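You operate a simulated robot arm through the tools that you are given. There is no shell and no other tool.

The job below is to be done with a simulated robot arm. You get a single attempt, and the scene is never put back.

TASK
Set the green stop at 120 mm and clamp the module marked 62 against it with the purple stop.
Fine: Lock the green stop before clamping and the purple one after.

The check looks at the end state, three seconds after you hand in, the way a careful person would. Anything else that was tipped, shoved, dropped, spilled or broken makes it a failure.

THE ROBOT
A 7-joint arm with a two-finger parallel gripper, fixed in place. Base frame: the origin is on the floor under the middle of its stand, x ahead of it, y to its left, z up; the work surface is at about z = 800. Units: mm, rad, N and s.
With the tool pointing down near the work surface it reaches from about 220 to 580 mm from the base axis. Its first joint turns from -2.897 to 2.897 rad. Payload 3.4 kg.
The tool frame sits at the grasp point between the pads (the TCP): z along the fingers, y along the line on which they close. The tips reach 30 mm beyond it. Largest opening 94 mm; finger width 28, thickness 10; the body of the gripper, 50 by 96 mm, starts 55 mm behind the TCP.
Orientation is told as [roll, pitch, yaw] about the base's x, y, z axes, in that order, counted from this pose: with the fingers straight down and closing along the base's y, the tool's x points along the base's -x, its y along +y and its z along -z.

THE INTERFACE
- The arm moves only by the tool play_rows. Its argument "increments" is one flat list of numbers, 6 for each row, row after row: the shift along the tool's x, y, z in m, then the turn, a rotation vector about the tool's x, y, z in rad. In form: [x, y, z, wx, wy, wz, x, y, z, wx, wy, wz, ...]. A call has 1 to 20 rows; each row shifts and turns the commanded pose from where the row before left it, along the tool's axes as they then stand. "hand" is the opening in per cent of the stroke, from 0 (shut) to 100 (fully open), set as the call begins (left out, the last holds). Rows are played at 5 a second. More than 50 mm and 0.15 rad between two rows, or a gripper value outside its range, and nothing of the call is played. Where a pose cannot be reached the arm comes as near as it can. A force on the tool above 60 N (or 10 N above the force at the start of the call, whichever is more), or a blocked arm, ends the call early, and 0.2 s more pass. Each finger travels about 72 mm/s and halts on what it meets, pressing with about 24 N; the grip force reading is that of the motor and also rises with nothing between the fingers. The clock runs only during rows and for 0.2 s after the last one: add rows that do not move to give the fingers time. It gives the time, the measured TCP pose, the force on the tool (base axes), the opening and the grip force at its end, in the units of the frame above (readings bear some noise), with the torque about the TCP (base axes, N m) and any sound that the robot's microphone picked up.
- Cameras (640 x 400 px; columns grow to the right, rows downward): "scene" is fixed at [219.5, -499, 1357]; the picture's right is [0.78, -0.63, 0.00], its down [-0.37, -0.46, -0.81] and it looks along [0.51, 0.63, -0.58] (base axes); focal length 282 px, centre (320, 200). "wrist" rides on the gripper at [76, 14, -103] in the tool frame; the picture's right is [-0.18, 0.98, 0.00], its down [-0.75, -0.14, -0.64] and it looks along [-0.63, -0.12, 0.77] (tool axes); focal length 243 px, centre (320, 200). There is no depth. A picture from a camera that has moved, and an enlarged one, comes with that camera's place and axes in the base frame and with its lens.
- snapshot(camera): a new picture of that camera. It takes no simulated time.
- lift_body(by): moves the trunk up (or, below 0, down) by that many mm; the arm rides with it, the base frame stays. It gives what a move gives, with no picture.
- close_up(camera, box): a new picture of the part [left, top, right, bottom] of that camera's present view, enlarged. It takes no simulated time.
- close_job(): hands the job in; it is judged then, once.

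Nothing tells you positions but the pictures and the camera data. Unless the task says otherwise, let go and move clear before handing in.

The tools are called after "Emit:" as a command line: name --argument value ..., lists and objects as JSON in quotes. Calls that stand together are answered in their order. play_rows: Moves the arm, as the interface text tells. Its arguments: {"type":"object","properties":{"increments":{"type":"array"},"hand":{"type":"number"}},"required":["increments"]} The other tools are called the same way: lift_body (by) moves the trunk up or down; snapshot (camera) takes a picture; close_up (camera, box) takes an enlarged picture of a part of a camera's view; close_job () hands the job in.

At the start:

```text
time_s: 0.0
ee_pos: [334.4, -156.9, 1162.1]
tool_rot: [-0.001, 0.0, -0.001]
force: [0.2, -0.2, -0.3]
wrist_torque: [0.02, 0.0, -0.03]
opening: 94.0
finger_force: 0.0
trunk travel left (down, up): [-325.0, 61.0]
```

scene: 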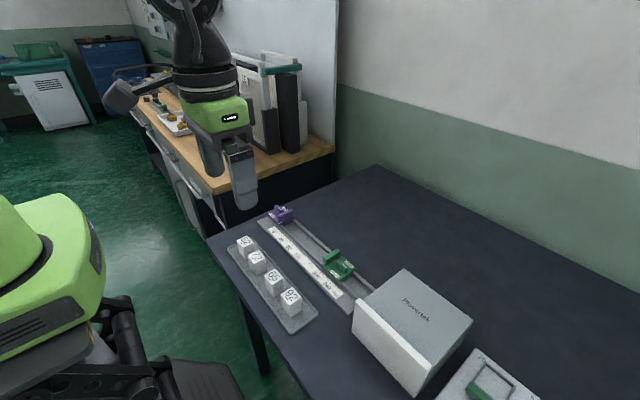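
wrist: 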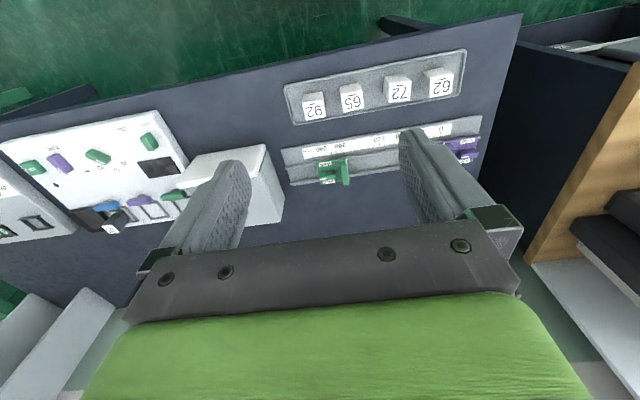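

I see a rail with a scale, a purple stop at its far end and a green stop midway, a tray with four marked cubes, and a panel on the right with a lot of buttons. I'll look closer before moving anything.

Emit:
close_up --camera "scene" --box '[200, 190, 400, 330]'

Emit:
close_up --camera "wrist" --box '[260, 40, 500, 210]'

Emit:
close_up --camera "wrist" --box '[0, 90, 300, 290]'

Emit:
close_up --camera "scene" --box '[340, 260, 560, 400]'

```text
2.86 times, centred on (300, 260) of scene
camera zoom: at [219.5, -499.0, 1357.0], right [0.78, -0.63, 0.0], down [-0.37, -0.46, -0.81], along [0.51, 0.63, -0.58], focal length 805 px, centre (377, 29)
```

zoom: 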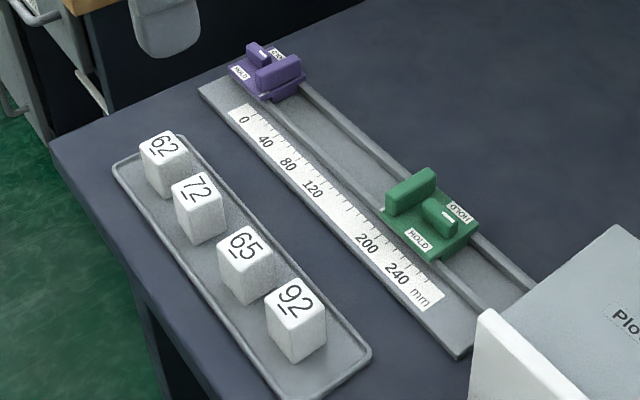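

```text
2.35 times, centred on (380, 125) of wrist
camera zoom: at [257.0, -142.9, 1264.5], right [0.18, 0.98, 0.0], down [0.75, -0.14, 0.64], along [0.63, -0.12, -0.77], focal length 571 px, centre (179, 376)
```

zoom: 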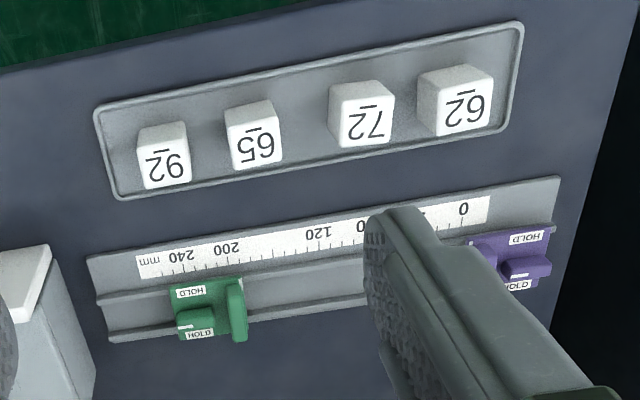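

```text
2.00 times, centred on (150, 190) of wrist
camera zoom: at [257.0, -142.9, 1264.5], right [0.18, 0.98, 0.0], down [0.75, -0.14, 0.64], along [0.63, -0.12, -0.77], focal length 485 px, centre (660, 220)
```

zoom: 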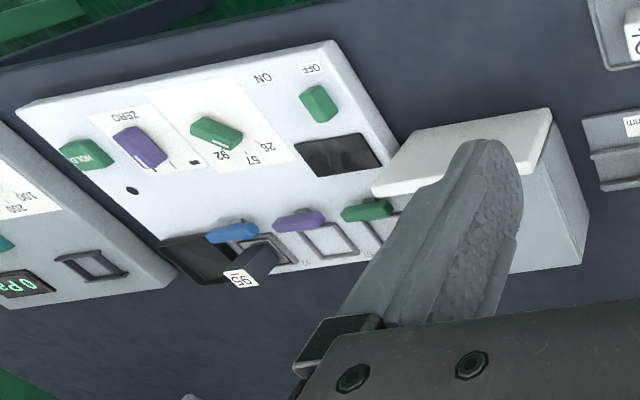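

```text
2.86 times, centred on (450, 330) of scene
camera zoom: at [219.5, -499.0, 1357.0], right [0.78, -0.63, 0.0], down [-0.37, -0.46, -0.81], along [0.51, 0.63, -0.58], focal length 805 px, centre (-51, -171)
```

zoom: 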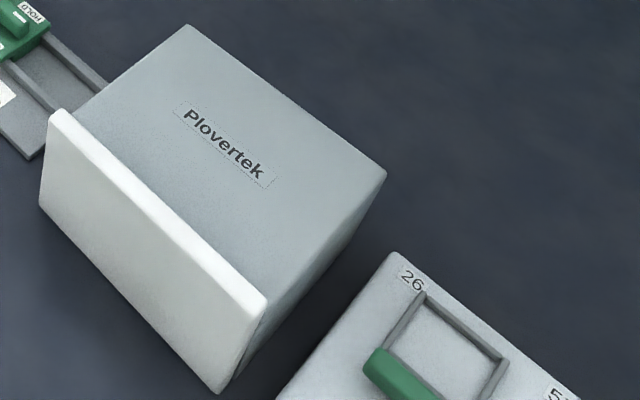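

I place the rail along the base's y at about x = 500–550, with scale 0 near y = +57 and the numbers growing towards -y. The module 62 is at about (400, 35). I'll enlarge the details: stops, levers and labels.

Emit:
close_up --camera "scene" --box '[310, 235, 374, 285]'

Emit:
close_up --camera "scene" --box '[250, 195, 314, 235]'

Emit:
close_up --camera "scene" --box '[225, 225, 325, 335]'

Emit:
close_up --camera "wrist" --box '[280, 120, 400, 195]'

```text
8.00 times, centred on (342, 260) of scene
camera zoom: at [219.5, -499.0, 1357.0], right [0.78, -0.63, 0.0], down [-0.37, -0.46, -0.81], along [0.51, 0.63, -0.58], focal length 2255 px, centre (144, -280)
```

zoom: 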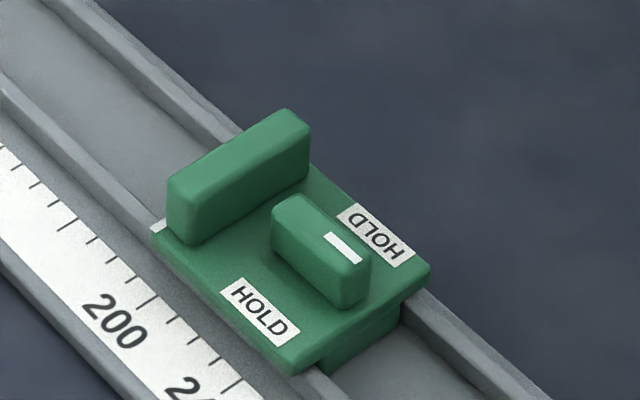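

```text
10.00 times, centred on (282, 215) of scene
camera zoom: at [219.5, -499.0, 1357.0], right [0.78, -0.63, 0.0], down [-0.37, -0.46, -0.81], along [0.51, 0.63, -0.58], focal length 2819 px, centre (700, 50)
```

zoom: 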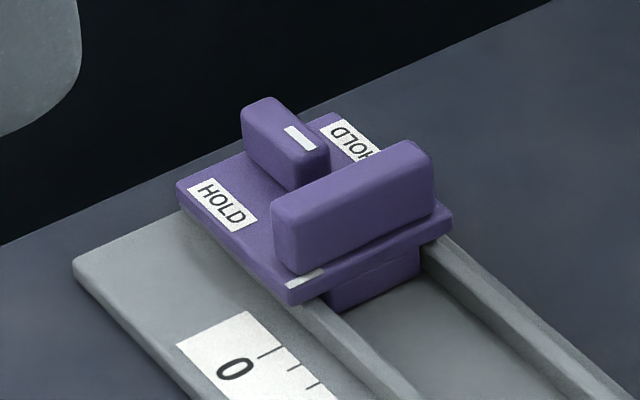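

```text
3.64 times, centred on (275, 280) of scene
camera zoom: at [219.5, -499.0, 1357.0], right [0.78, -0.63, 0.0], down [-0.37, -0.46, -0.81], along [0.51, 0.63, -0.58], focal length 1025 px, centre (484, -91)
```

zoom: 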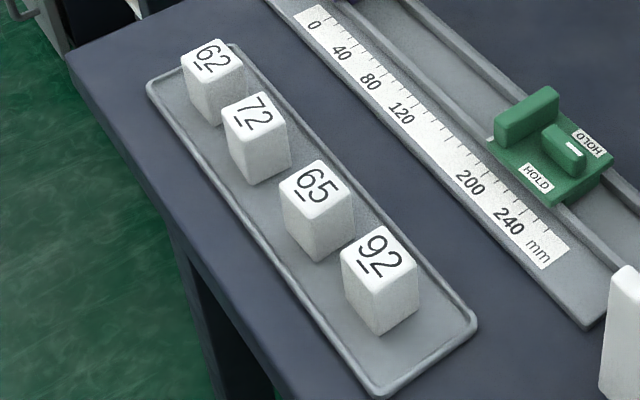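

```text
5.33 times, centred on (340, 158) of wrist
camera zoom: at [257.0, -142.9, 1264.5], right [0.18, 0.98, 0.0], down [0.75, -0.14, 0.64], along [0.63, -0.12, -0.77], focal length 1294 px, centre (213, 427)
```

zoom: 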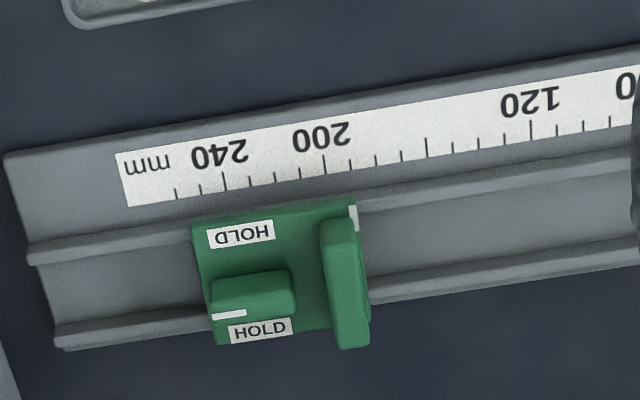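

The layout is clear now. Each stop has a blade, a white index line on its front corner, and a lever lying along the rail, with HOLD marked on both sides, so a 90° turn locks it. I'll lower the trunk part way to get close views from the wrist camera.

Emit:
lift_body --by -150

```text
time_s: 1.8
ee_pos: [332.7, -156.5, 1012.0]
tool_rot: [0.001, 0.0, 0.0]
force: [-1.1, -0.3, -0.6]
wrist_torque: [0.0, -0.01, -0.01]
opening: 93.9
finger_force: 0.0
trunk travel left (down, up): [-175.0, 211.0]
```

The trunk went down cleanly. Next I move above the rail for a closer look.

Emit:
play_rows --increments '[-0.02, 0.02, 0, 0, 0, 0, -0.02, 0.02, 0, 0, 0, 0, -0.02, 0.02, 0, 0, 0, 0, -0.02, 0.02, 0, 0, 0, 0, -0.02, 0.02, 0, 0, 0, 0, 0, 0, 0, 0, 0, 0]' --hand 100

Emit:
snapshot --camera "wrist"

Emit:
snapshot --camera "scene"

```text
time_s: 3.1
ee_pos: [433.5, -56.3, 1012.2]
tool_rot: [-0.001, 0.001, 0.0]
force: [0.1, 0.4, -0.3]
wrist_torque: [0.01, -0.02, -0.01]
opening: 94.1
finger_force: 0.0
trunk travel left (down, up): [-175.0, 211.0]
```

```text
taken
camera wrist: at [357.8, -42.9, 1115.7], right [0.18, 0.98, 0.0], down [0.75, -0.14, 0.64], along [0.63, -0.12, -0.77], focal length 243 px, centre (320, 200)
```

wrist: 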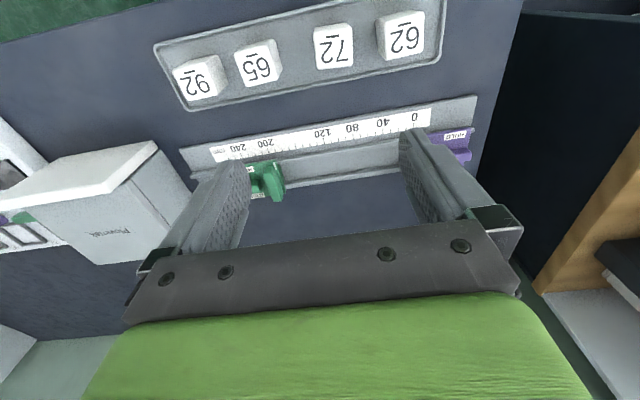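

```text
taken
```

scene: 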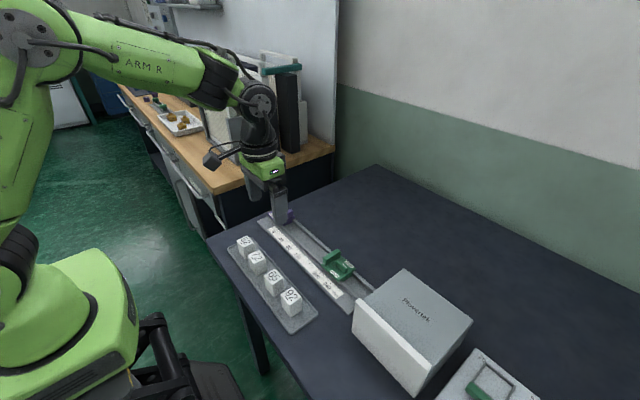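

The wrist camera now shows the whole rail. I'll enlarge the scale and stops to get accurate positions.

Emit:
close_up --camera "wrist" --box '[170, 90, 330, 210]'

Emit:
close_up --camera "wrist" --box '[320, 0, 500, 180]'

Emit:
close_up --camera "wrist" --box '[140, 0, 460, 120]'

```text
3.33 times, centred on (250, 150) of wrist
camera zoom: at [357.8, -42.9, 1115.7], right [0.18, 0.98, 0.0], down [0.75, -0.14, 0.64], along [0.63, -0.12, -0.77], focal length 809 px, centre (553, 367)
```

zoom: 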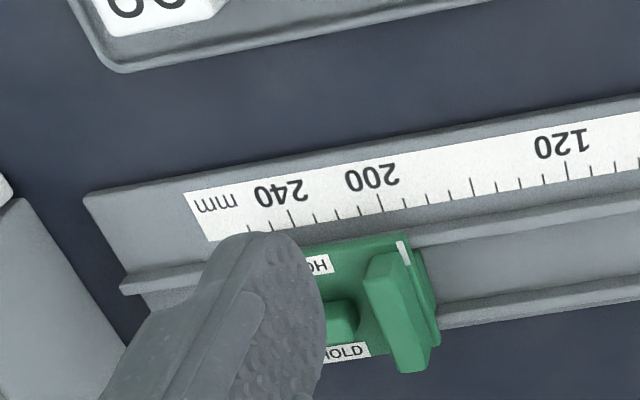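

```text
2.22 times, centred on (410, 90) of wrist
camera zoom: at [357.8, -42.9, 1115.7], right [0.18, 0.98, 0.0], down [0.75, -0.14, 0.64], along [0.63, -0.12, -0.77], focal length 539 px, centre (120, 444)
```

zoom: 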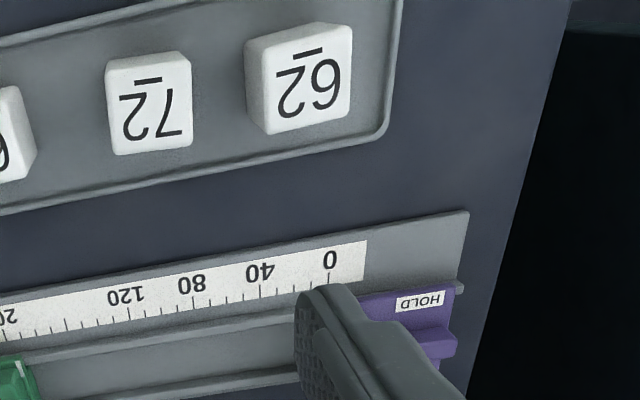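

```text
2.00 times, centred on (300, 60) of wrist
camera zoom: at [357.8, -42.9, 1115.7], right [0.18, 0.98, 0.0], down [0.75, -0.14, 0.64], along [0.63, -0.12, -0.77], focal length 485 px, centre (360, 480)
```

zoom: 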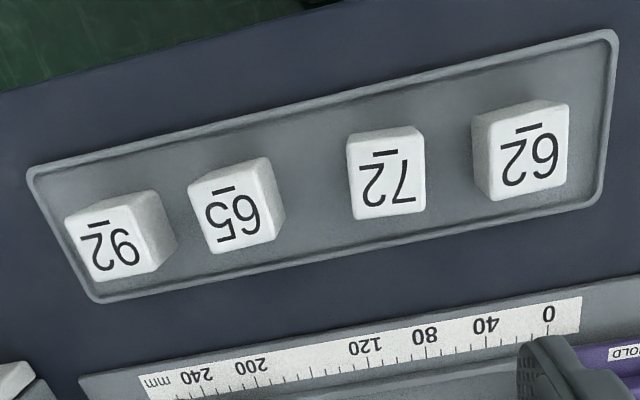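

Readings so far: the scale is at z ≈ 810 with 120 mm at y ≈ -65 and 200 mm at y ≈ -145. The green index is at y ≈ -136 (about 191 mm), and its lever is centred near (544, -180). Module 62 is roughly 33×35 mm, centred near (399, 28), with its top at z ≈ 850. I'll turn the tool -90° so the fingers close along x.

Emit:
play_rows --increments '[0, 0, 0, 0, 0, 0.1428, 0, 0, 0, 0, 0, 0.1428, 0, 0, 0, 0, 0, 0.1428, 0, 0, 0, 0, 0, 0.1428, 0, 0, 0, 0, 0, 0.1428, 0, 0, 0, 0, 0, 0.1428, 0, 0, 0, 0, 0, 0.1428, 0, 0, 0, 0, 0, 0.1428, 0, 0, 0, 0, 0, 0.1428, 0, 0, 0, 0, 0, 0.1428, 0, 0, 0, 0, 0, 0.1428, 0, 0, 0, 0, 0, 0]' --hand 100

```text
time_s: 5.8
ee_pos: [432.7, -55.6, 1012.2]
tool_rot: [0.0, -0.001, -1.572]
force: [-0.4, -0.1, -0.5]
wrist_torque: [-0.02, 0.04, 0.01]
opening: 94.1
finger_force: 0.0
trunk travel left (down, up): [-175.0, 211.0]
```

The turn worked. In this orientation tool x is base +y and tool y is base +x. I move above the green lever.

Emit:
play_rows --increments '[-0.0207, 0.0185, 0, 0, 0, 0, -0.0207, 0.0185, 0, 0, 0, 0, -0.0207, 0.0185, 0, 0, 0, 0, -0.0207, 0.0185, 0, 0, 0, 0, -0.0207, 0.0185, 0, 0, 0, 0, -0.0207, 0.0185, 0, 0, 0, 0, 0, 0, 0, 0, 0, 0]'

Emit:
snapshot --camera "wrist"

Emit:
snapshot --camera "scene"

```text
time_s: 7.3
ee_pos: [542.5, -181.8, 1009.9]
tool_rot: [0.0, -0.001, -1.572]
force: [-0.2, -0.4, 0.6]
wrist_torque: [-0.03, -0.02, -0.02]
opening: 93.9
finger_force: 0.0
trunk travel left (down, up): [-175.0, 211.0]
```

```text
taken
camera wrist: at [556.8, -106.1, 1112.8], right [0.98, -0.18, 0.0], down [-0.14, -0.75, 0.64], along [-0.12, -0.63, -0.77], focal length 243 px, centre (320, 200)
```

wrist: 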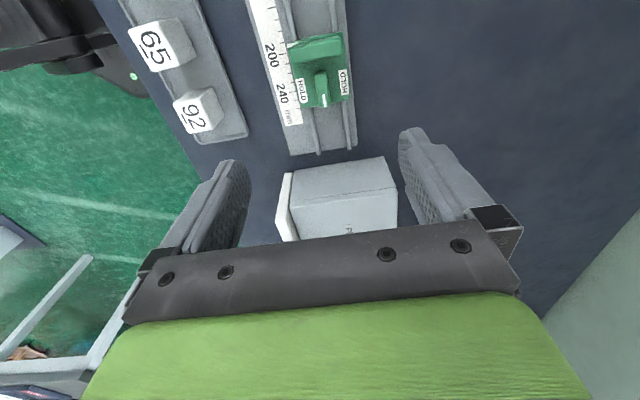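

```text
taken
```

scene: 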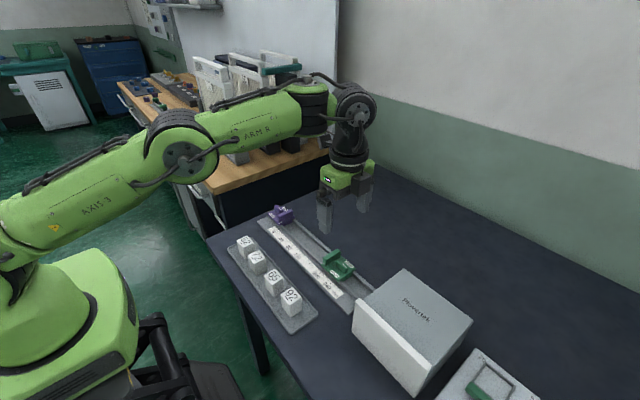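

I'm above the green lever. I enlarge this view to refine the lever centre and orientation.

Emit:
close_up --camera "wrist" --box '[250, 10, 370, 130]'

```text
3.33 times, centred on (310, 70) of wrist
camera zoom: at [556.8, -106.1, 1112.8], right [0.98, -0.18, 0.0], down [-0.14, -0.75, 0.64], along [-0.12, -0.63, -0.77], focal length 809 px, centre (353, 633)
```

zoom: 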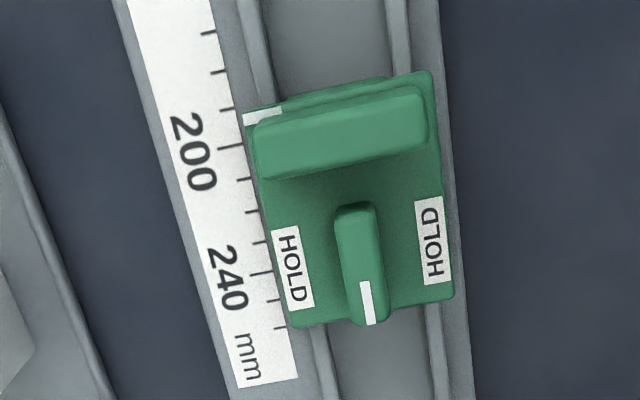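

The lever centre comes out at about (545.5, -180.4), along the rail, with the HOLD labels level with it at ±x, so its pivot should be in its middle. I lower the trunk and pre-close the fingers.

Emit:
lift_body --by -100

Emit:
play_rows --increments '[0.0007, 0.0015, 0, 0, 0, 0, 0.0007, 0.0015, 0, 0, 0, 0, 0, 0, 0, 0, 0, 0]' --hand 45

Emit:
snapshot --camera "wrist"

Emit:
snapshot --camera "scene"

```text
time_s: 8.7
ee_pos: [542.9, -181.0, 908.8]
tool_rot: [-0.001, 0.0, -1.569]
force: [0.6, 0.4, 0.1]
wrist_torque: [0.03, -0.01, 0.02]
opening: 94.1
finger_force: 0.0
trunk travel left (down, up): [-75.0, 311.0]
```

```text
time_s: 9.5
ee_pos: [545.6, -180.8, 908.9]
tool_rot: [-0.001, -0.001, -1.571]
force: [-0.1, 0.1, -0.3]
wrist_torque: [0.02, 0.03, -0.02]
opening: 42.3
finger_force: 0.0
trunk travel left (down, up): [-75.0, 311.0]
```

```text
taken
camera wrist: at [560.5, -105.1, 1011.5], right [0.98, -0.18, 0.0], down [-0.14, -0.75, 0.64], along [-0.12, -0.63, -0.77], focal length 243 px, centre (320, 200)
```

wrist: 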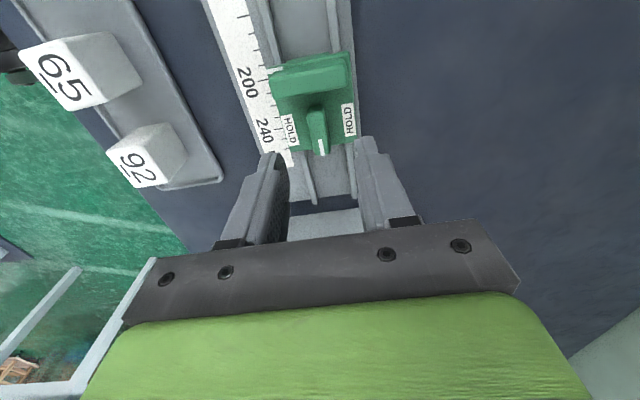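

```text
taken
```

scene: 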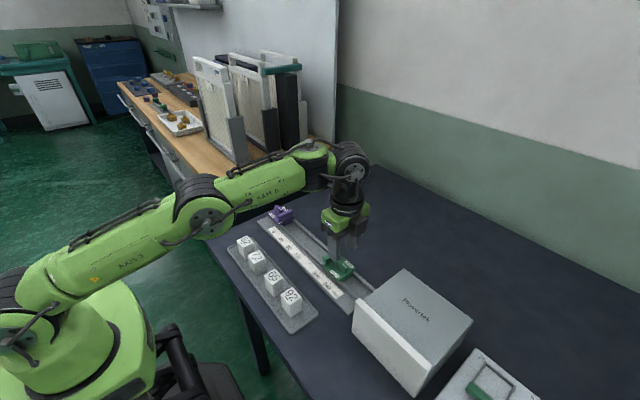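

Aligned above the lever with clear space around it. I descend in two steps, watching the force.

Emit:
play_rows --increments '[0, 0, 0.01, 0, 0, 0, 0, 0, 0.01, 0, 0, 0, 0, 0, 0.01, 0, 0, 0, 0, 0, 0.004, 0, 0, 0, 0, 0, 0, 0, 0, 0]' --hand 45

Emit:
close_up --camera "wrist" --box '[200, 20, 440, 220]'

Emit:
close_up --camera "scene" --box '[300, 200, 400, 300]'

```text
time_s: 10.7
ee_pos: [545.2, -182.4, 874.1]
tool_rot: [0.001, 0.0, -1.571]
force: [0.4, -0.9, 0.0]
wrist_torque: [0.0, 0.01, 0.03]
opening: 42.1
finger_force: 0.2
trunk travel left (down, up): [-75.0, 311.0]
```

```text
2.00 times, centred on (320, 120) of wrist
camera zoom: at [560.8, -105.9, 977.2], right [0.98, -0.18, 0.0], down [-0.14, -0.75, 0.64], along [-0.12, -0.63, -0.77], focal length 485 px, centre (320, 360)
```

zoom: 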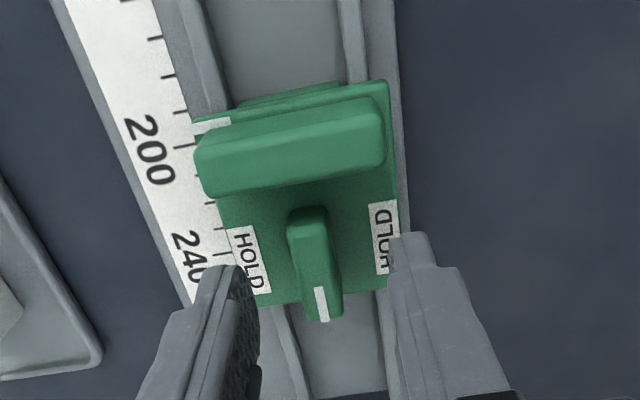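

```text
4.00 times, centred on (350, 250) of scene
camera zoom: at [219.5, -499.0, 1357.0], right [0.78, -0.63, 0.0], down [-0.37, -0.46, -0.81], along [0.51, 0.63, -0.58], focal length 1128 px, centre (200, 0)
```

zoom: 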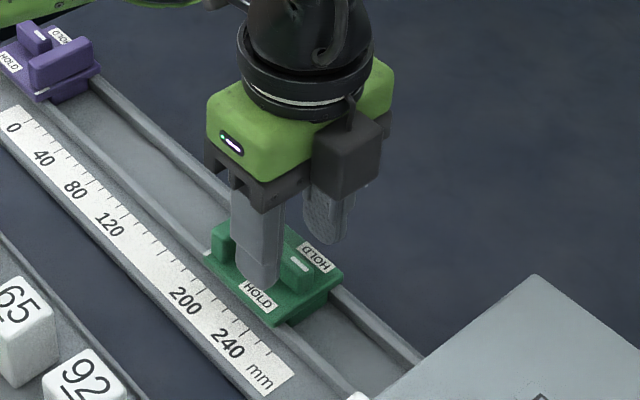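

The fingers straddle the lever and the plate is at z ≈ 826. I lower another 12 mm, so the tips sit about 6 mm above the plate.

Emit:
play_rows --increments '[0.0005, 0, 0.006, 0, 0, 0, 0.0005, 0, 0.006, 0, 0, 0, 0, 0, 0, 0, 0, 0]' --hand 45

Emit:
close_up --camera "wrist" --box '[200, 20, 440, 220]'

Emit:
close_up --camera "scene" --box '[320, 230, 380, 290]'

```text
time_s: 11.5
ee_pos: [546.7, -179.2, 863.3]
tool_rot: [0.0, 0.0, -1.572]
force: [0.3, -0.3, -0.1]
wrist_torque: [-0.02, -0.02, 0.02]
opening: 42.3
finger_force: 0.2
trunk travel left (down, up): [-75.0, 311.0]
```

```text
2.00 times, centred on (320, 120) of wrist
camera zoom: at [561.2, -104.1, 965.9], right [0.98, -0.18, 0.0], down [-0.14, -0.75, 0.64], along [-0.12, -0.63, -0.77], focal length 485 px, centre (320, 360)
```

zoom: 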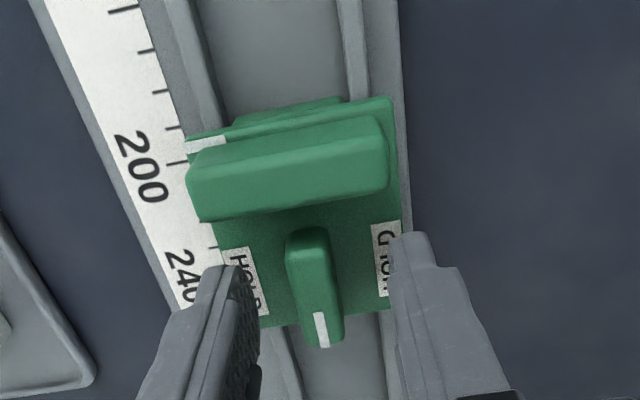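

```text
6.67 times, centred on (350, 260) of scene
camera zoom: at [219.5, -499.0, 1357.0], right [0.78, -0.63, 0.0], down [-0.37, -0.46, -0.81], along [0.51, 0.63, -0.58], focal length 1879 px, centre (120, -200)
```

zoom: 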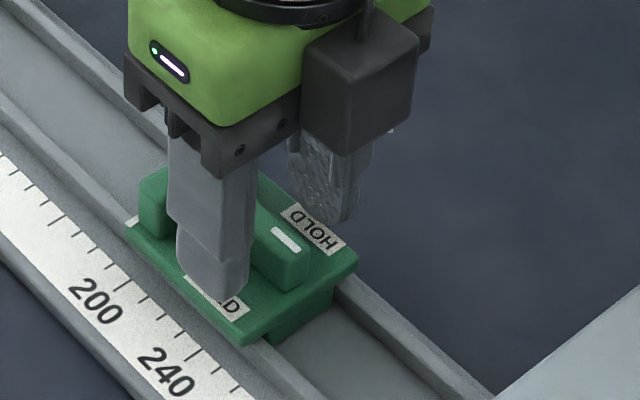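

The tips are beside the lever, just above the plate. I close on the lever.

Emit:
play_rows --increments '[0, 0, 0, 0, 0, 0, 0, 0, 0, 0, 0, 0, 0, 0, 0, 0, 0, 0, 0, 0, 0, 0, 0, 0]' --hand 0

Emit:
close_up --camera "wrist" --box '[200, 20, 440, 220]'

```text
time_s: 12.5
ee_pos: [545.1, -180.0, 862.8]
tool_rot: [-0.002, 0.002, -1.57]
force: [-10.6, -0.1, -4.1]
wrist_torque: [0.18, 0.26, -0.04]
opening: 12.6
finger_force: 45.5
trunk travel left (down, up): [-75.0, 311.0]
```

```text
2.00 times, centred on (320, 120) of wrist
camera zoom: at [560.1, -104.3, 965.9], right [0.98, -0.18, 0.0], down [-0.14, -0.75, 0.64], along [-0.12, -0.63, -0.77], focal length 485 px, centre (320, 360)
```

zoom: 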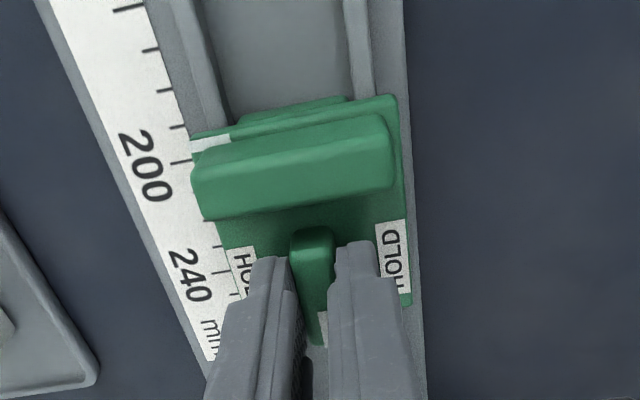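

The lever is held (12.6 mm wide). I slide the green stop towards +y, with a small relief in x, stopping short of the target to check.

Emit:
play_rows --increments '[0.003, -0.001, 0, 0, 0, 0, 0.006, 0, 0, 0, 0, 0, 0.008, 0, 0, 0, 0, 0, 0.008, 0, 0, 0, 0, 0, 0, 0, 0, 0, 0, 0]' --hand 0

Emit:
snapshot --camera "wrist"

```text
time_s: 13.7
ee_pos: [544.9, -154.0, 862.7]
tool_rot: [0.0, -0.001, -1.57]
force: [0.8, -0.2, -3.9]
wrist_torque: [-0.28, -0.03, -0.04]
opening: 12.3
finger_force: 44.8
trunk travel left (down, up): [-75.0, 311.0]
```

```text
taken
camera wrist: at [559.7, -78.1, 965.8], right [0.98, -0.18, 0.0], down [-0.14, -0.75, 0.64], along [-0.12, -0.63, -0.77], focal length 243 px, centre (320, 200)
```

wrist: 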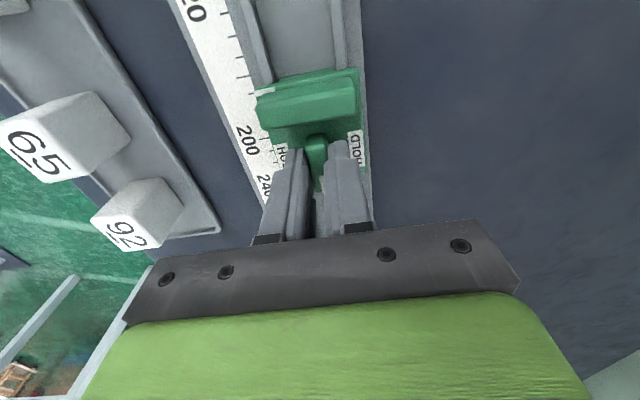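

The stop slides with the gripper and almost no resistance. I carry on to within a few mm of 120.

Emit:
play_rows --increments '[0.008, 0, 0, 0, 0, 0, 0.008, 0, 0, 0, 0, 0, 0.008, 0, 0, 0, 0, 0, 0.008, 0, 0, 0, 0, 0, 0.008, 0, 0, 0, 0, 0, 0.004, 0, 0, 0, 0, 0, 0, 0, 0, 0, 0, 0, 0, 0, 0, 0, 0, 0]' --hand 0

Emit:
close_up --camera "wrist" --box '[200, 40, 360, 140]'

Emit:
close_up --camera "scene" --box '[285, 220, 345, 270]'

```text
time_s: 15.5
ee_pos: [544.9, -110.9, 863.0]
tool_rot: [-0.003, 0.001, -1.571]
force: [-5.5, 0.3, -9.6]
wrist_torque: [-0.36, 0.07, 0.0]
opening: 12.4
finger_force: 44.9
trunk travel left (down, up): [-75.0, 311.0]
```

```text
4.00 times, centred on (280, 90) of wrist
camera zoom: at [560.1, -34.6, 965.9], right [0.98, -0.18, 0.0], down [-0.14, -0.75, 0.64], along [-0.12, -0.63, -0.77], focal length 970 px, centre (480, 640)
```

zoom: 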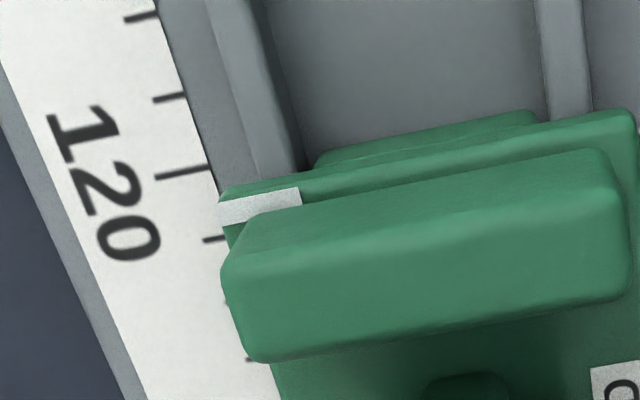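

```text
8.00 times, centred on (315, 245) of scene
camera zoom: at [219.5, -499.0, 1357.0], right [0.78, -0.63, 0.0], down [-0.37, -0.46, -0.81], along [0.51, 0.63, -0.58], focal length 2255 px, centre (360, -160)
```

zoom: 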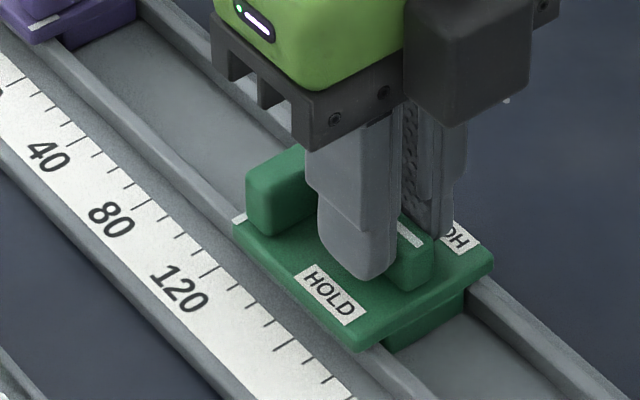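

The index line is within a few mm of the 120 tick. I take sharper views before the final nudge.

Emit:
close_up --camera "wrist" --box '[235, 65, 295, 105]'

Emit:
close_up --camera "wrist" --box '[290, 55, 370, 135]'

Emit:
close_up --camera "scene" --box '[300, 232, 335, 260]'

Emit:
close_up --camera "scene" --box '[260, 198, 310, 228]'

```text
10.00 times, centred on (265, 85) of wrist
camera zoom: at [560.1, -34.6, 965.9], right [0.98, -0.18, 0.0], down [-0.14, -0.75, 0.64], along [-0.12, -0.63, -0.77], focal length 2426 px, centre (870, 1350)
```

zoom: 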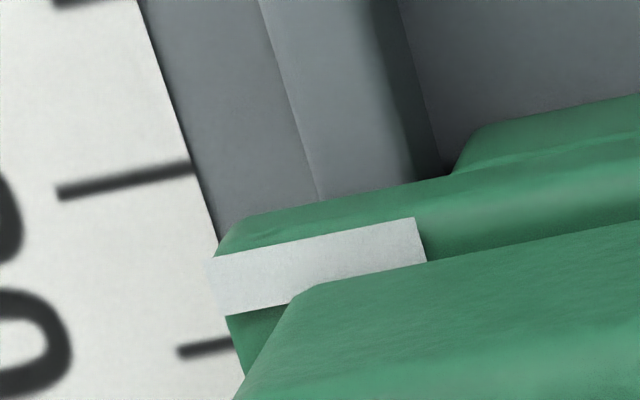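

```text
5.00 times, centred on (330, 95) of wrist
camera zoom: at [560.1, -34.6, 965.9], right [0.98, -0.18, 0.0], down [-0.14, -0.75, 0.64], along [-0.12, -0.63, -0.77], focal length 1213 px, centre (270, 725)
```

zoom: 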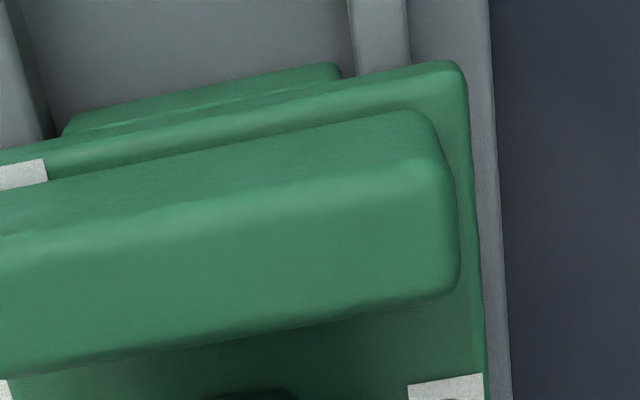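

```text
14.29 times, centred on (318, 246) of scene
camera zoom: at [219.5, -499.0, 1357.0], right [0.78, -0.63, 0.0], down [-0.37, -0.46, -0.81], along [0.51, 0.63, -0.58], focal length 4027 px, centre (356, -457)
```

zoom: 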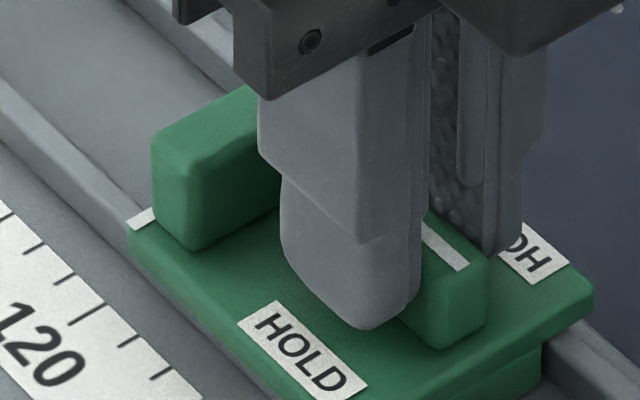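

```text
12.80 times, centred on (285, 213) of scene
camera zoom: at [219.5, -499.0, 1357.0], right [0.78, -0.63, 0.0], down [-0.37, -0.46, -0.81], along [0.51, 0.63, -0.58], focal length 3608 px, centre (768, 34)
```

zoom: 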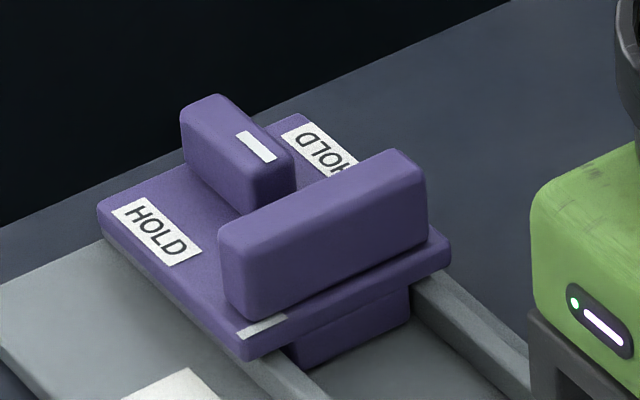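

The index line is about 3 mm short of the 120 tick: index at y ≈ -68.0, blade face at ≈ -68.8, tick at ≈ -65.0. I nudge the stop +3.3 mm and look again.

Emit:
play_rows --increments '[0.0017, 0, 0, 0, 0, 0, 0.0016, 0, 0, 0, 0, 0, 0, 0, 0, 0, 0, 0, 0, 0, 0, 0, 0, 0]' --hand 0

Emit:
close_up --camera "wrist" --box '[235, 65, 295, 105]'

Emit:
close_up --camera "scene" --box '[300, 230, 340, 260]'

```text
time_s: 16.5
ee_pos: [545.5, -107.8, 861.8]
tool_rot: [-0.001, 0.0, -1.571]
force: [-7.1, -1.5, -8.5]
wrist_torque: [0.24, 0.17, 0.02]
opening: 12.6
finger_force: 44.8
trunk travel left (down, up): [-75.0, 311.0]
```

```text
10.00 times, centred on (265, 85) of wrist
camera zoom: at [560.0, -31.6, 965.9], right [0.98, -0.18, 0.0], down [-0.14, -0.75, 0.64], along [-0.12, -0.63, -0.77], focal length 2426 px, centre (870, 1350)
```

zoom: 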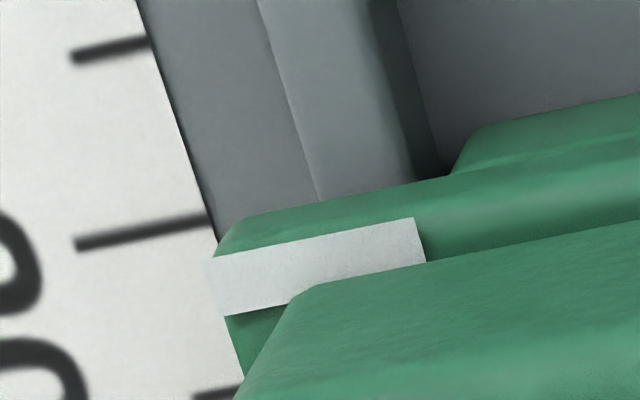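

```text
13.33 times, centred on (320, 245) of scene
camera zoom: at [219.5, -499.0, 1357.0], right [0.78, -0.63, 0.0], down [-0.37, -0.46, -0.81], along [0.51, 0.63, -0.58], focal length 3758 px, centre (320, -400)
```

zoom: 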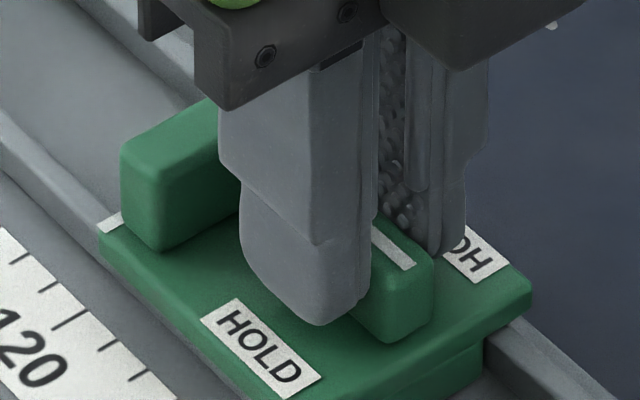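

The index line is now level with the 120 tick (both at y ≈ -65.0). I start turning the lever toward HOLD by rotating about its pivot, half way first.

Emit:
play_rows --increments '[0, 0, 0, 0, 0, -0.1, 0, 0, 0, 0, 0, -0.1, 0, 0, 0, 0, 0, -0.1, 0, 0, 0, 0, 0, -0.1, 0, 0, 0, 0, 0, -0.1, 0, 0, 0, 0, 0, 0]' --hand 0

Emit:
snapshot --camera "wrist"

Emit:
close_up --camera "scene" --box '[290, 220, 360, 275]'

```text
time_s: 17.9
ee_pos: [542.5, -107.4, 862.7]
tool_rot: [-0.001, -0.001, -1.07]
force: [-12.9, 1.5, -3.5]
wrist_torque: [0.02, 0.37, -1.45]
opening: 24.6
finger_force: 45.0
trunk travel left (down, up): [-75.0, 311.0]
```

```text
taken
camera wrist: at [520.0, -34.7, 966.1], right [0.95, 0.31, 0.0], down [0.24, -0.73, 0.64], along [0.2, -0.61, -0.77], focal length 243 px, centre (320, 200)
```

wrist: 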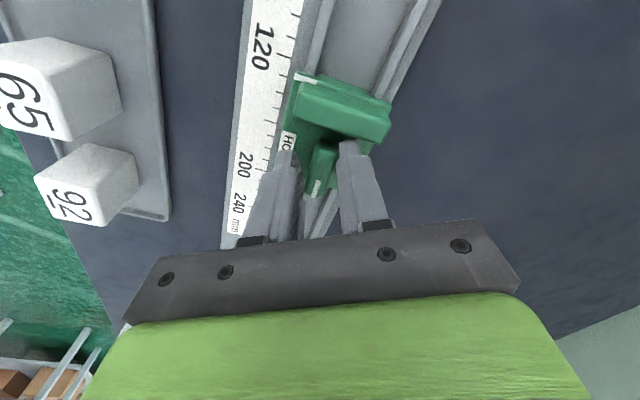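

```text
7.27 times, centred on (325, 248) of scene
camera zoom: at [219.5, -499.0, 1357.0], right [0.78, -0.63, 0.0], down [-0.37, -0.46, -0.81], along [0.51, 0.63, -0.58], focal length 2050 px, centre (284, -146)
```

zoom: 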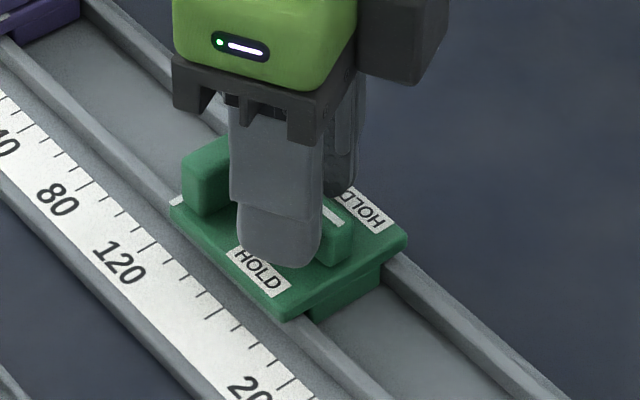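

The fingers were wedged open to 24.6 mm, so the lever resists or has only partly turned. I look closer before doing more.

Emit:
close_up --camera "wrist" --box '[240, 50, 420, 220]'

Emit:
close_up --camera "scene" --box '[308, 232, 348, 266]'

```text
2.35 times, centred on (330, 135) of wrist
camera zoom: at [520.0, -34.7, 966.1], right [0.95, 0.31, 0.0], down [0.24, -0.73, 0.64], along [0.2, -0.61, -0.77], focal length 571 px, centre (296, 353)
```

zoom: 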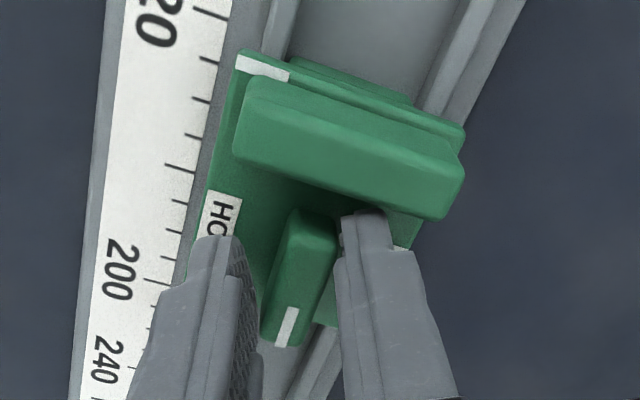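

```text
11.76 times, centred on (328, 249) of scene
camera zoom: at [219.5, -499.0, 1357.0], right [0.78, -0.63, 0.0], down [-0.37, -0.46, -0.81], along [0.51, 0.63, -0.58], focal length 3316 px, centre (226, -376)
```

zoom: 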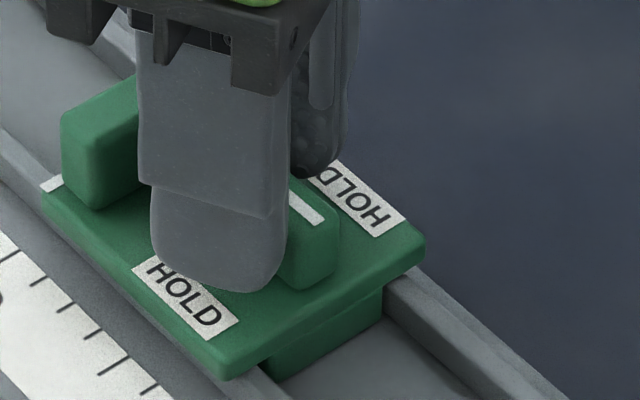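

The lever stayed along the rail, so this direction seems blocked (about 1.4 N·m, fingers wedged open). I turn back to the start angle and test a small turn the other way.

Emit:
play_rows --increments '[0, 0, 0, 0, 0, 0.1, 0, 0, 0, 0, 0, 0.1, 0, 0, 0, 0, 0, 0.1, 0, 0, 0, 0, 0, 0.1, 0, 0, 0, 0, 0, 0.1, 0, 0, 0, 0, 0, 0]' --hand 0

Emit:
play_rows --increments '[0, 0, 0, 0, 0, 0.1, 0, 0, 0, 0, 0, 0.1, 0, 0, 0, 0, 0, 0.1, 0, 0, 0, 0, 0, 0]' --hand 0

Emit:
close_up --camera "wrist" --box '[200, 50, 420, 220]'

Emit:
close_up --camera "scene" --box '[308, 232, 348, 266]'

```text
time_s: 19.3
ee_pos: [544.1, -106.4, 863.4]
tool_rot: [0.002, -0.002, -1.572]
force: [-3.0, -0.5, -1.0]
wrist_torque: [-0.45, 0.04, -0.02]
opening: 12.4
finger_force: 45.0
trunk travel left (down, up): [-75.0, 311.0]
```

```text
time_s: 20.3
ee_pos: [546.9, -107.4, 863.1]
tool_rot: [0.002, 0.0, -1.87]
force: [24.0, -0.3, 7.9]
wrist_torque: [-0.13, -0.46, 0.21]
opening: 12.4
finger_force: 44.9
trunk travel left (down, up): [-75.0, 311.0]
```

```text
2.35 times, centred on (310, 135) of wrist
camera zoom: at [583.8, -38.5, 966.2], right [0.89, -0.47, 0.0], down [-0.36, -0.68, 0.64], along [-0.3, -0.57, -0.77], focal length 571 px, centre (344, 353)
```

zoom: 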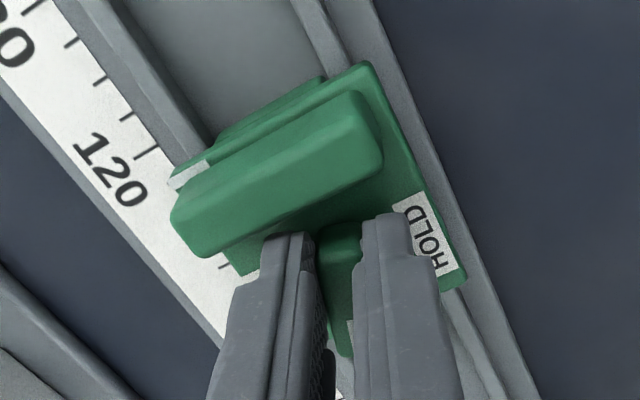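

```text
11.76 times, centred on (328, 249) of scene
camera zoom: at [219.5, -499.0, 1357.0], right [0.78, -0.63, 0.0], down [-0.37, -0.46, -0.81], along [0.51, 0.63, -0.58], focal length 3316 px, centre (226, -376)
```

zoom: 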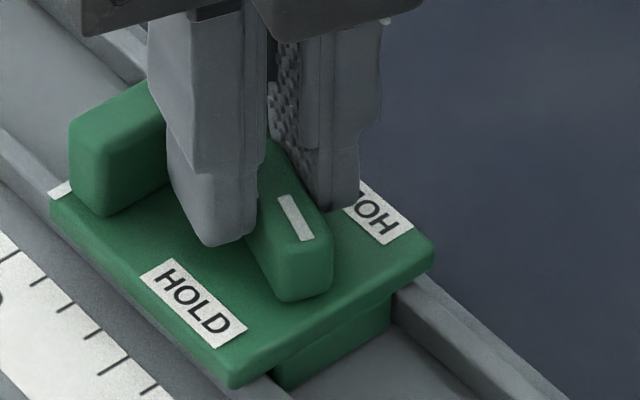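

Clockwise (seen from above) is right: the lever follows with little torque and its marked end heads to the front HOLD. The stop slid a few mm during the first attempt, so I open slightly, lift off and regrip from yaw +1.27, which allows the whole clockwise turn.

Emit:
play_rows --increments '[0, 0, 0, 0, 0, 0, 0, 0, 0, 0, 0, 0, 0, 0, -0.01, 0, 0, 0, 0, 0, -0.015, 0, 0, 0, 0, 0, -0.02, 0, 0, 0, 0, 0, 0, 0, 0, 0]' --hand 26

Emit:
snapshot --camera "wrist"

```text
time_s: 21.7
ee_pos: [542.6, -106.8, 908.0]
tool_rot: [0.0, 0.001, -1.871]
force: [-0.2, 0.0, 0.2]
wrist_torque: [-0.04, -0.01, 0.0]
opening: 24.2
finger_force: 0.1
trunk travel left (down, up): [-75.0, 311.0]
```

```text
taken
camera wrist: at [580.5, -39.6, 1010.6], right [0.88, -0.47, 0.0], down [-0.36, -0.68, 0.64], along [-0.3, -0.57, -0.77], focal length 243 px, centre (320, 200)
```

wrist: 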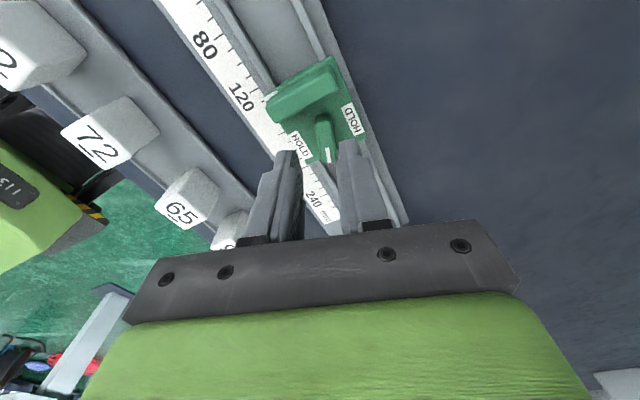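

Clear of the lever. I enlarge the stop to see the lever's angle and pivot.

Emit:
close_up --camera "wrist" --box '[230, 40, 380, 170]'

Emit:
close_up --camera "scene" --box '[300, 228, 360, 274]'

```text
3.08 times, centred on (305, 105) of wrist
camera zoom: at [580.5, -39.6, 1010.6], right [0.88, -0.47, 0.0], down [-0.36, -0.68, 0.64], along [-0.3, -0.57, -0.77], focal length 746 px, centre (366, 492)
```

zoom: 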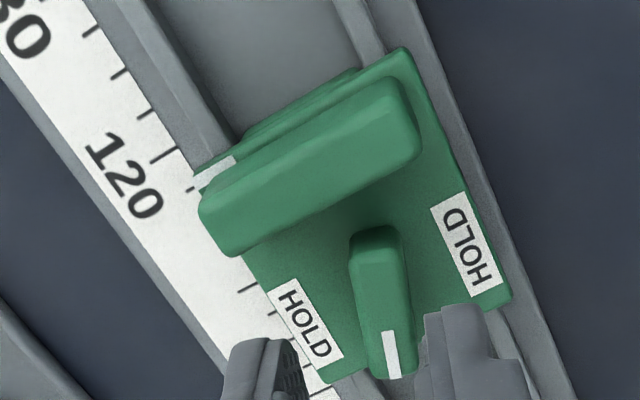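

```text
8.70 times, centred on (330, 251) of scene
camera zoom: at [219.5, -499.0, 1357.0], right [0.78, -0.63, 0.0], down [-0.37, -0.46, -0.81], along [0.51, 0.63, -0.58], focal length 2451 px, centre (233, -244)
```

zoom: 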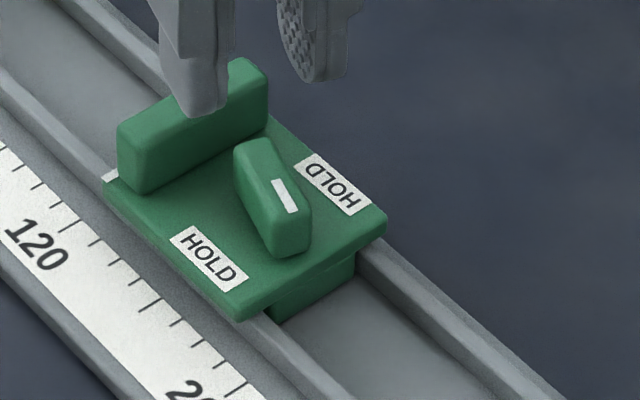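

The lever pivot is at about (545.5, -115.3), and the index is about 6 mm past 120. I rotate the tool by half a turn, up here in the clear, to take the lever from the other side.

Emit:
play_rows --increments '[0, 0, 0, 0, 0, -0.1428, 0, 0, 0, 0, 0, -0.1428, 0, 0, 0, 0, 0, -0.1428, 0, 0, 0, 0, 0, -0.1428, 0, 0, 0, 0, 0, -0.1428, 0, 0, 0, 0, 0, -0.1428, 0, 0, 0, 0, 0, -0.1428, 0, 0, 0, 0, 0, -0.1428, 0, 0, 0, 0, 0, -0.1428, 0, 0, 0, 0, 0, -0.1428, 0, 0, 0, 0, 0, -0.1428]' --hand 45

Emit:
play_rows --increments '[0, 0, 0, 0, 0, -0.1428, 0, 0, 0, 0, 0, -0.1428, 0, 0, 0, 0, 0, -0.1428, 0, 0, 0, 0, 0, -0.1428, 0, 0, 0, 0, 0, -0.1428, 0, 0, 0, 0, 0, -0.1428, 0, 0, 0, 0, 0, -0.1428, 0, 0, 0, 0, 0, -0.1428, 0, 0, 0, 0, 0, -0.1428, 0, 0, 0, 0, 0, -0.1428, 0, 0, 0, 0, 0, -0.1428, 0, 0, 0, 0, 0, 0]' --hand 45

Emit:
snapshot --camera "wrist"

```text
time_s: 24.1
ee_pos: [545.4, -107.4, 906.7]
tool_rot: [-0.001, 0.001, -0.297]
force: [-0.9, -0.1, 0.5]
wrist_torque: [0.02, 0.02, 0.0]
opening: 42.2
finger_force: 0.1
trunk travel left (down, up): [-75.0, 311.0]
```

```text
time_s: 26.7
ee_pos: [543.7, -106.4, 908.1]
tool_rot: [-0.001, -0.001, 1.271]
force: [0.1, -0.4, -0.3]
wrist_torque: [0.0, -0.01, 0.02]
opening: 42.4
finger_force: 0.1
trunk travel left (down, up): [-75.0, 311.0]
```

```text
taken
camera wrist: at [508.6, -176.6, 1010.3], right [-0.89, 0.46, 0.0], down [0.36, 0.68, 0.64], along [0.3, 0.57, -0.77], focal length 243 px, centre (320, 200)
```

wrist: 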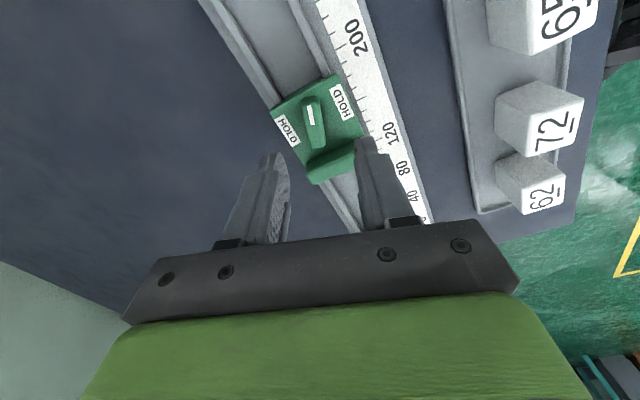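

Yaw +1.27 is reached. I centre over the pivot, then go down around the lever.

Emit:
play_rows --increments '[0.00383, -0.00202, 0, 0, 0, 0, 0.00382, -0.00202, 0, 0, 0, 0, 0, 0, 0.012, 0, 0, 0, 0, 0, 0.012, 0, 0, 0, 0, 0, 0.01, 0, 0, 0, 0, 0, 0, 0, 0, 0]' --hand 45

Emit:
close_up --camera "wrist" --box '[200, 30, 440, 220]'

Emit:
close_up --camera "scene" --box '[300, 220, 360, 274]'

```text
time_s: 28.1
ee_pos: [546.4, -115.4, 872.7]
tool_rot: [0.001, -0.001, 1.27]
force: [-0.9, -0.1, 0.4]
wrist_torque: [0.0, -0.01, 0.01]
opening: 42.2
finger_force: 0.0
trunk travel left (down, up): [-75.0, 311.0]
```

```text
2.11 times, centred on (320, 125) of wrist
camera zoom: at [511.2, -185.3, 975.9], right [-0.88, 0.47, 0.0], down [0.36, 0.68, 0.64], along [0.3, 0.57, -0.77], focal length 511 px, centre (320, 358)
```

zoom: 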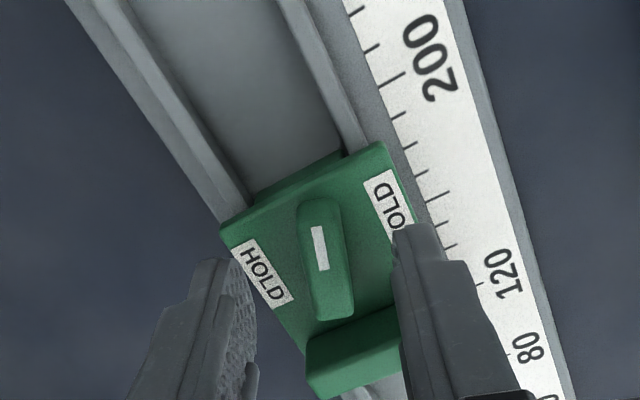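

```text
7.41 times, centred on (330, 247) of scene
camera zoom: at [219.5, -499.0, 1357.0], right [0.78, -0.63, 0.0], down [-0.37, -0.46, -0.81], along [0.51, 0.63, -0.58], focal length 2088 px, centre (246, -148)
```

zoom: 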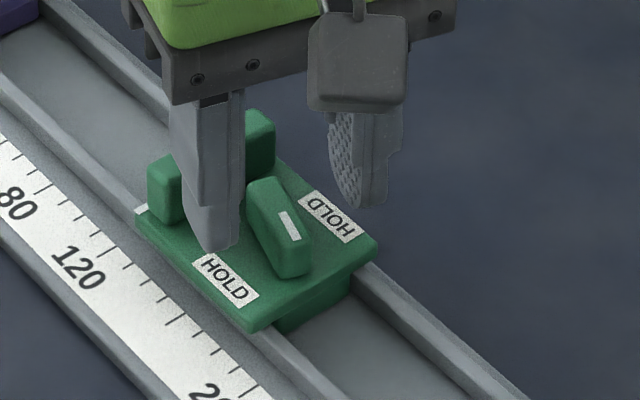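

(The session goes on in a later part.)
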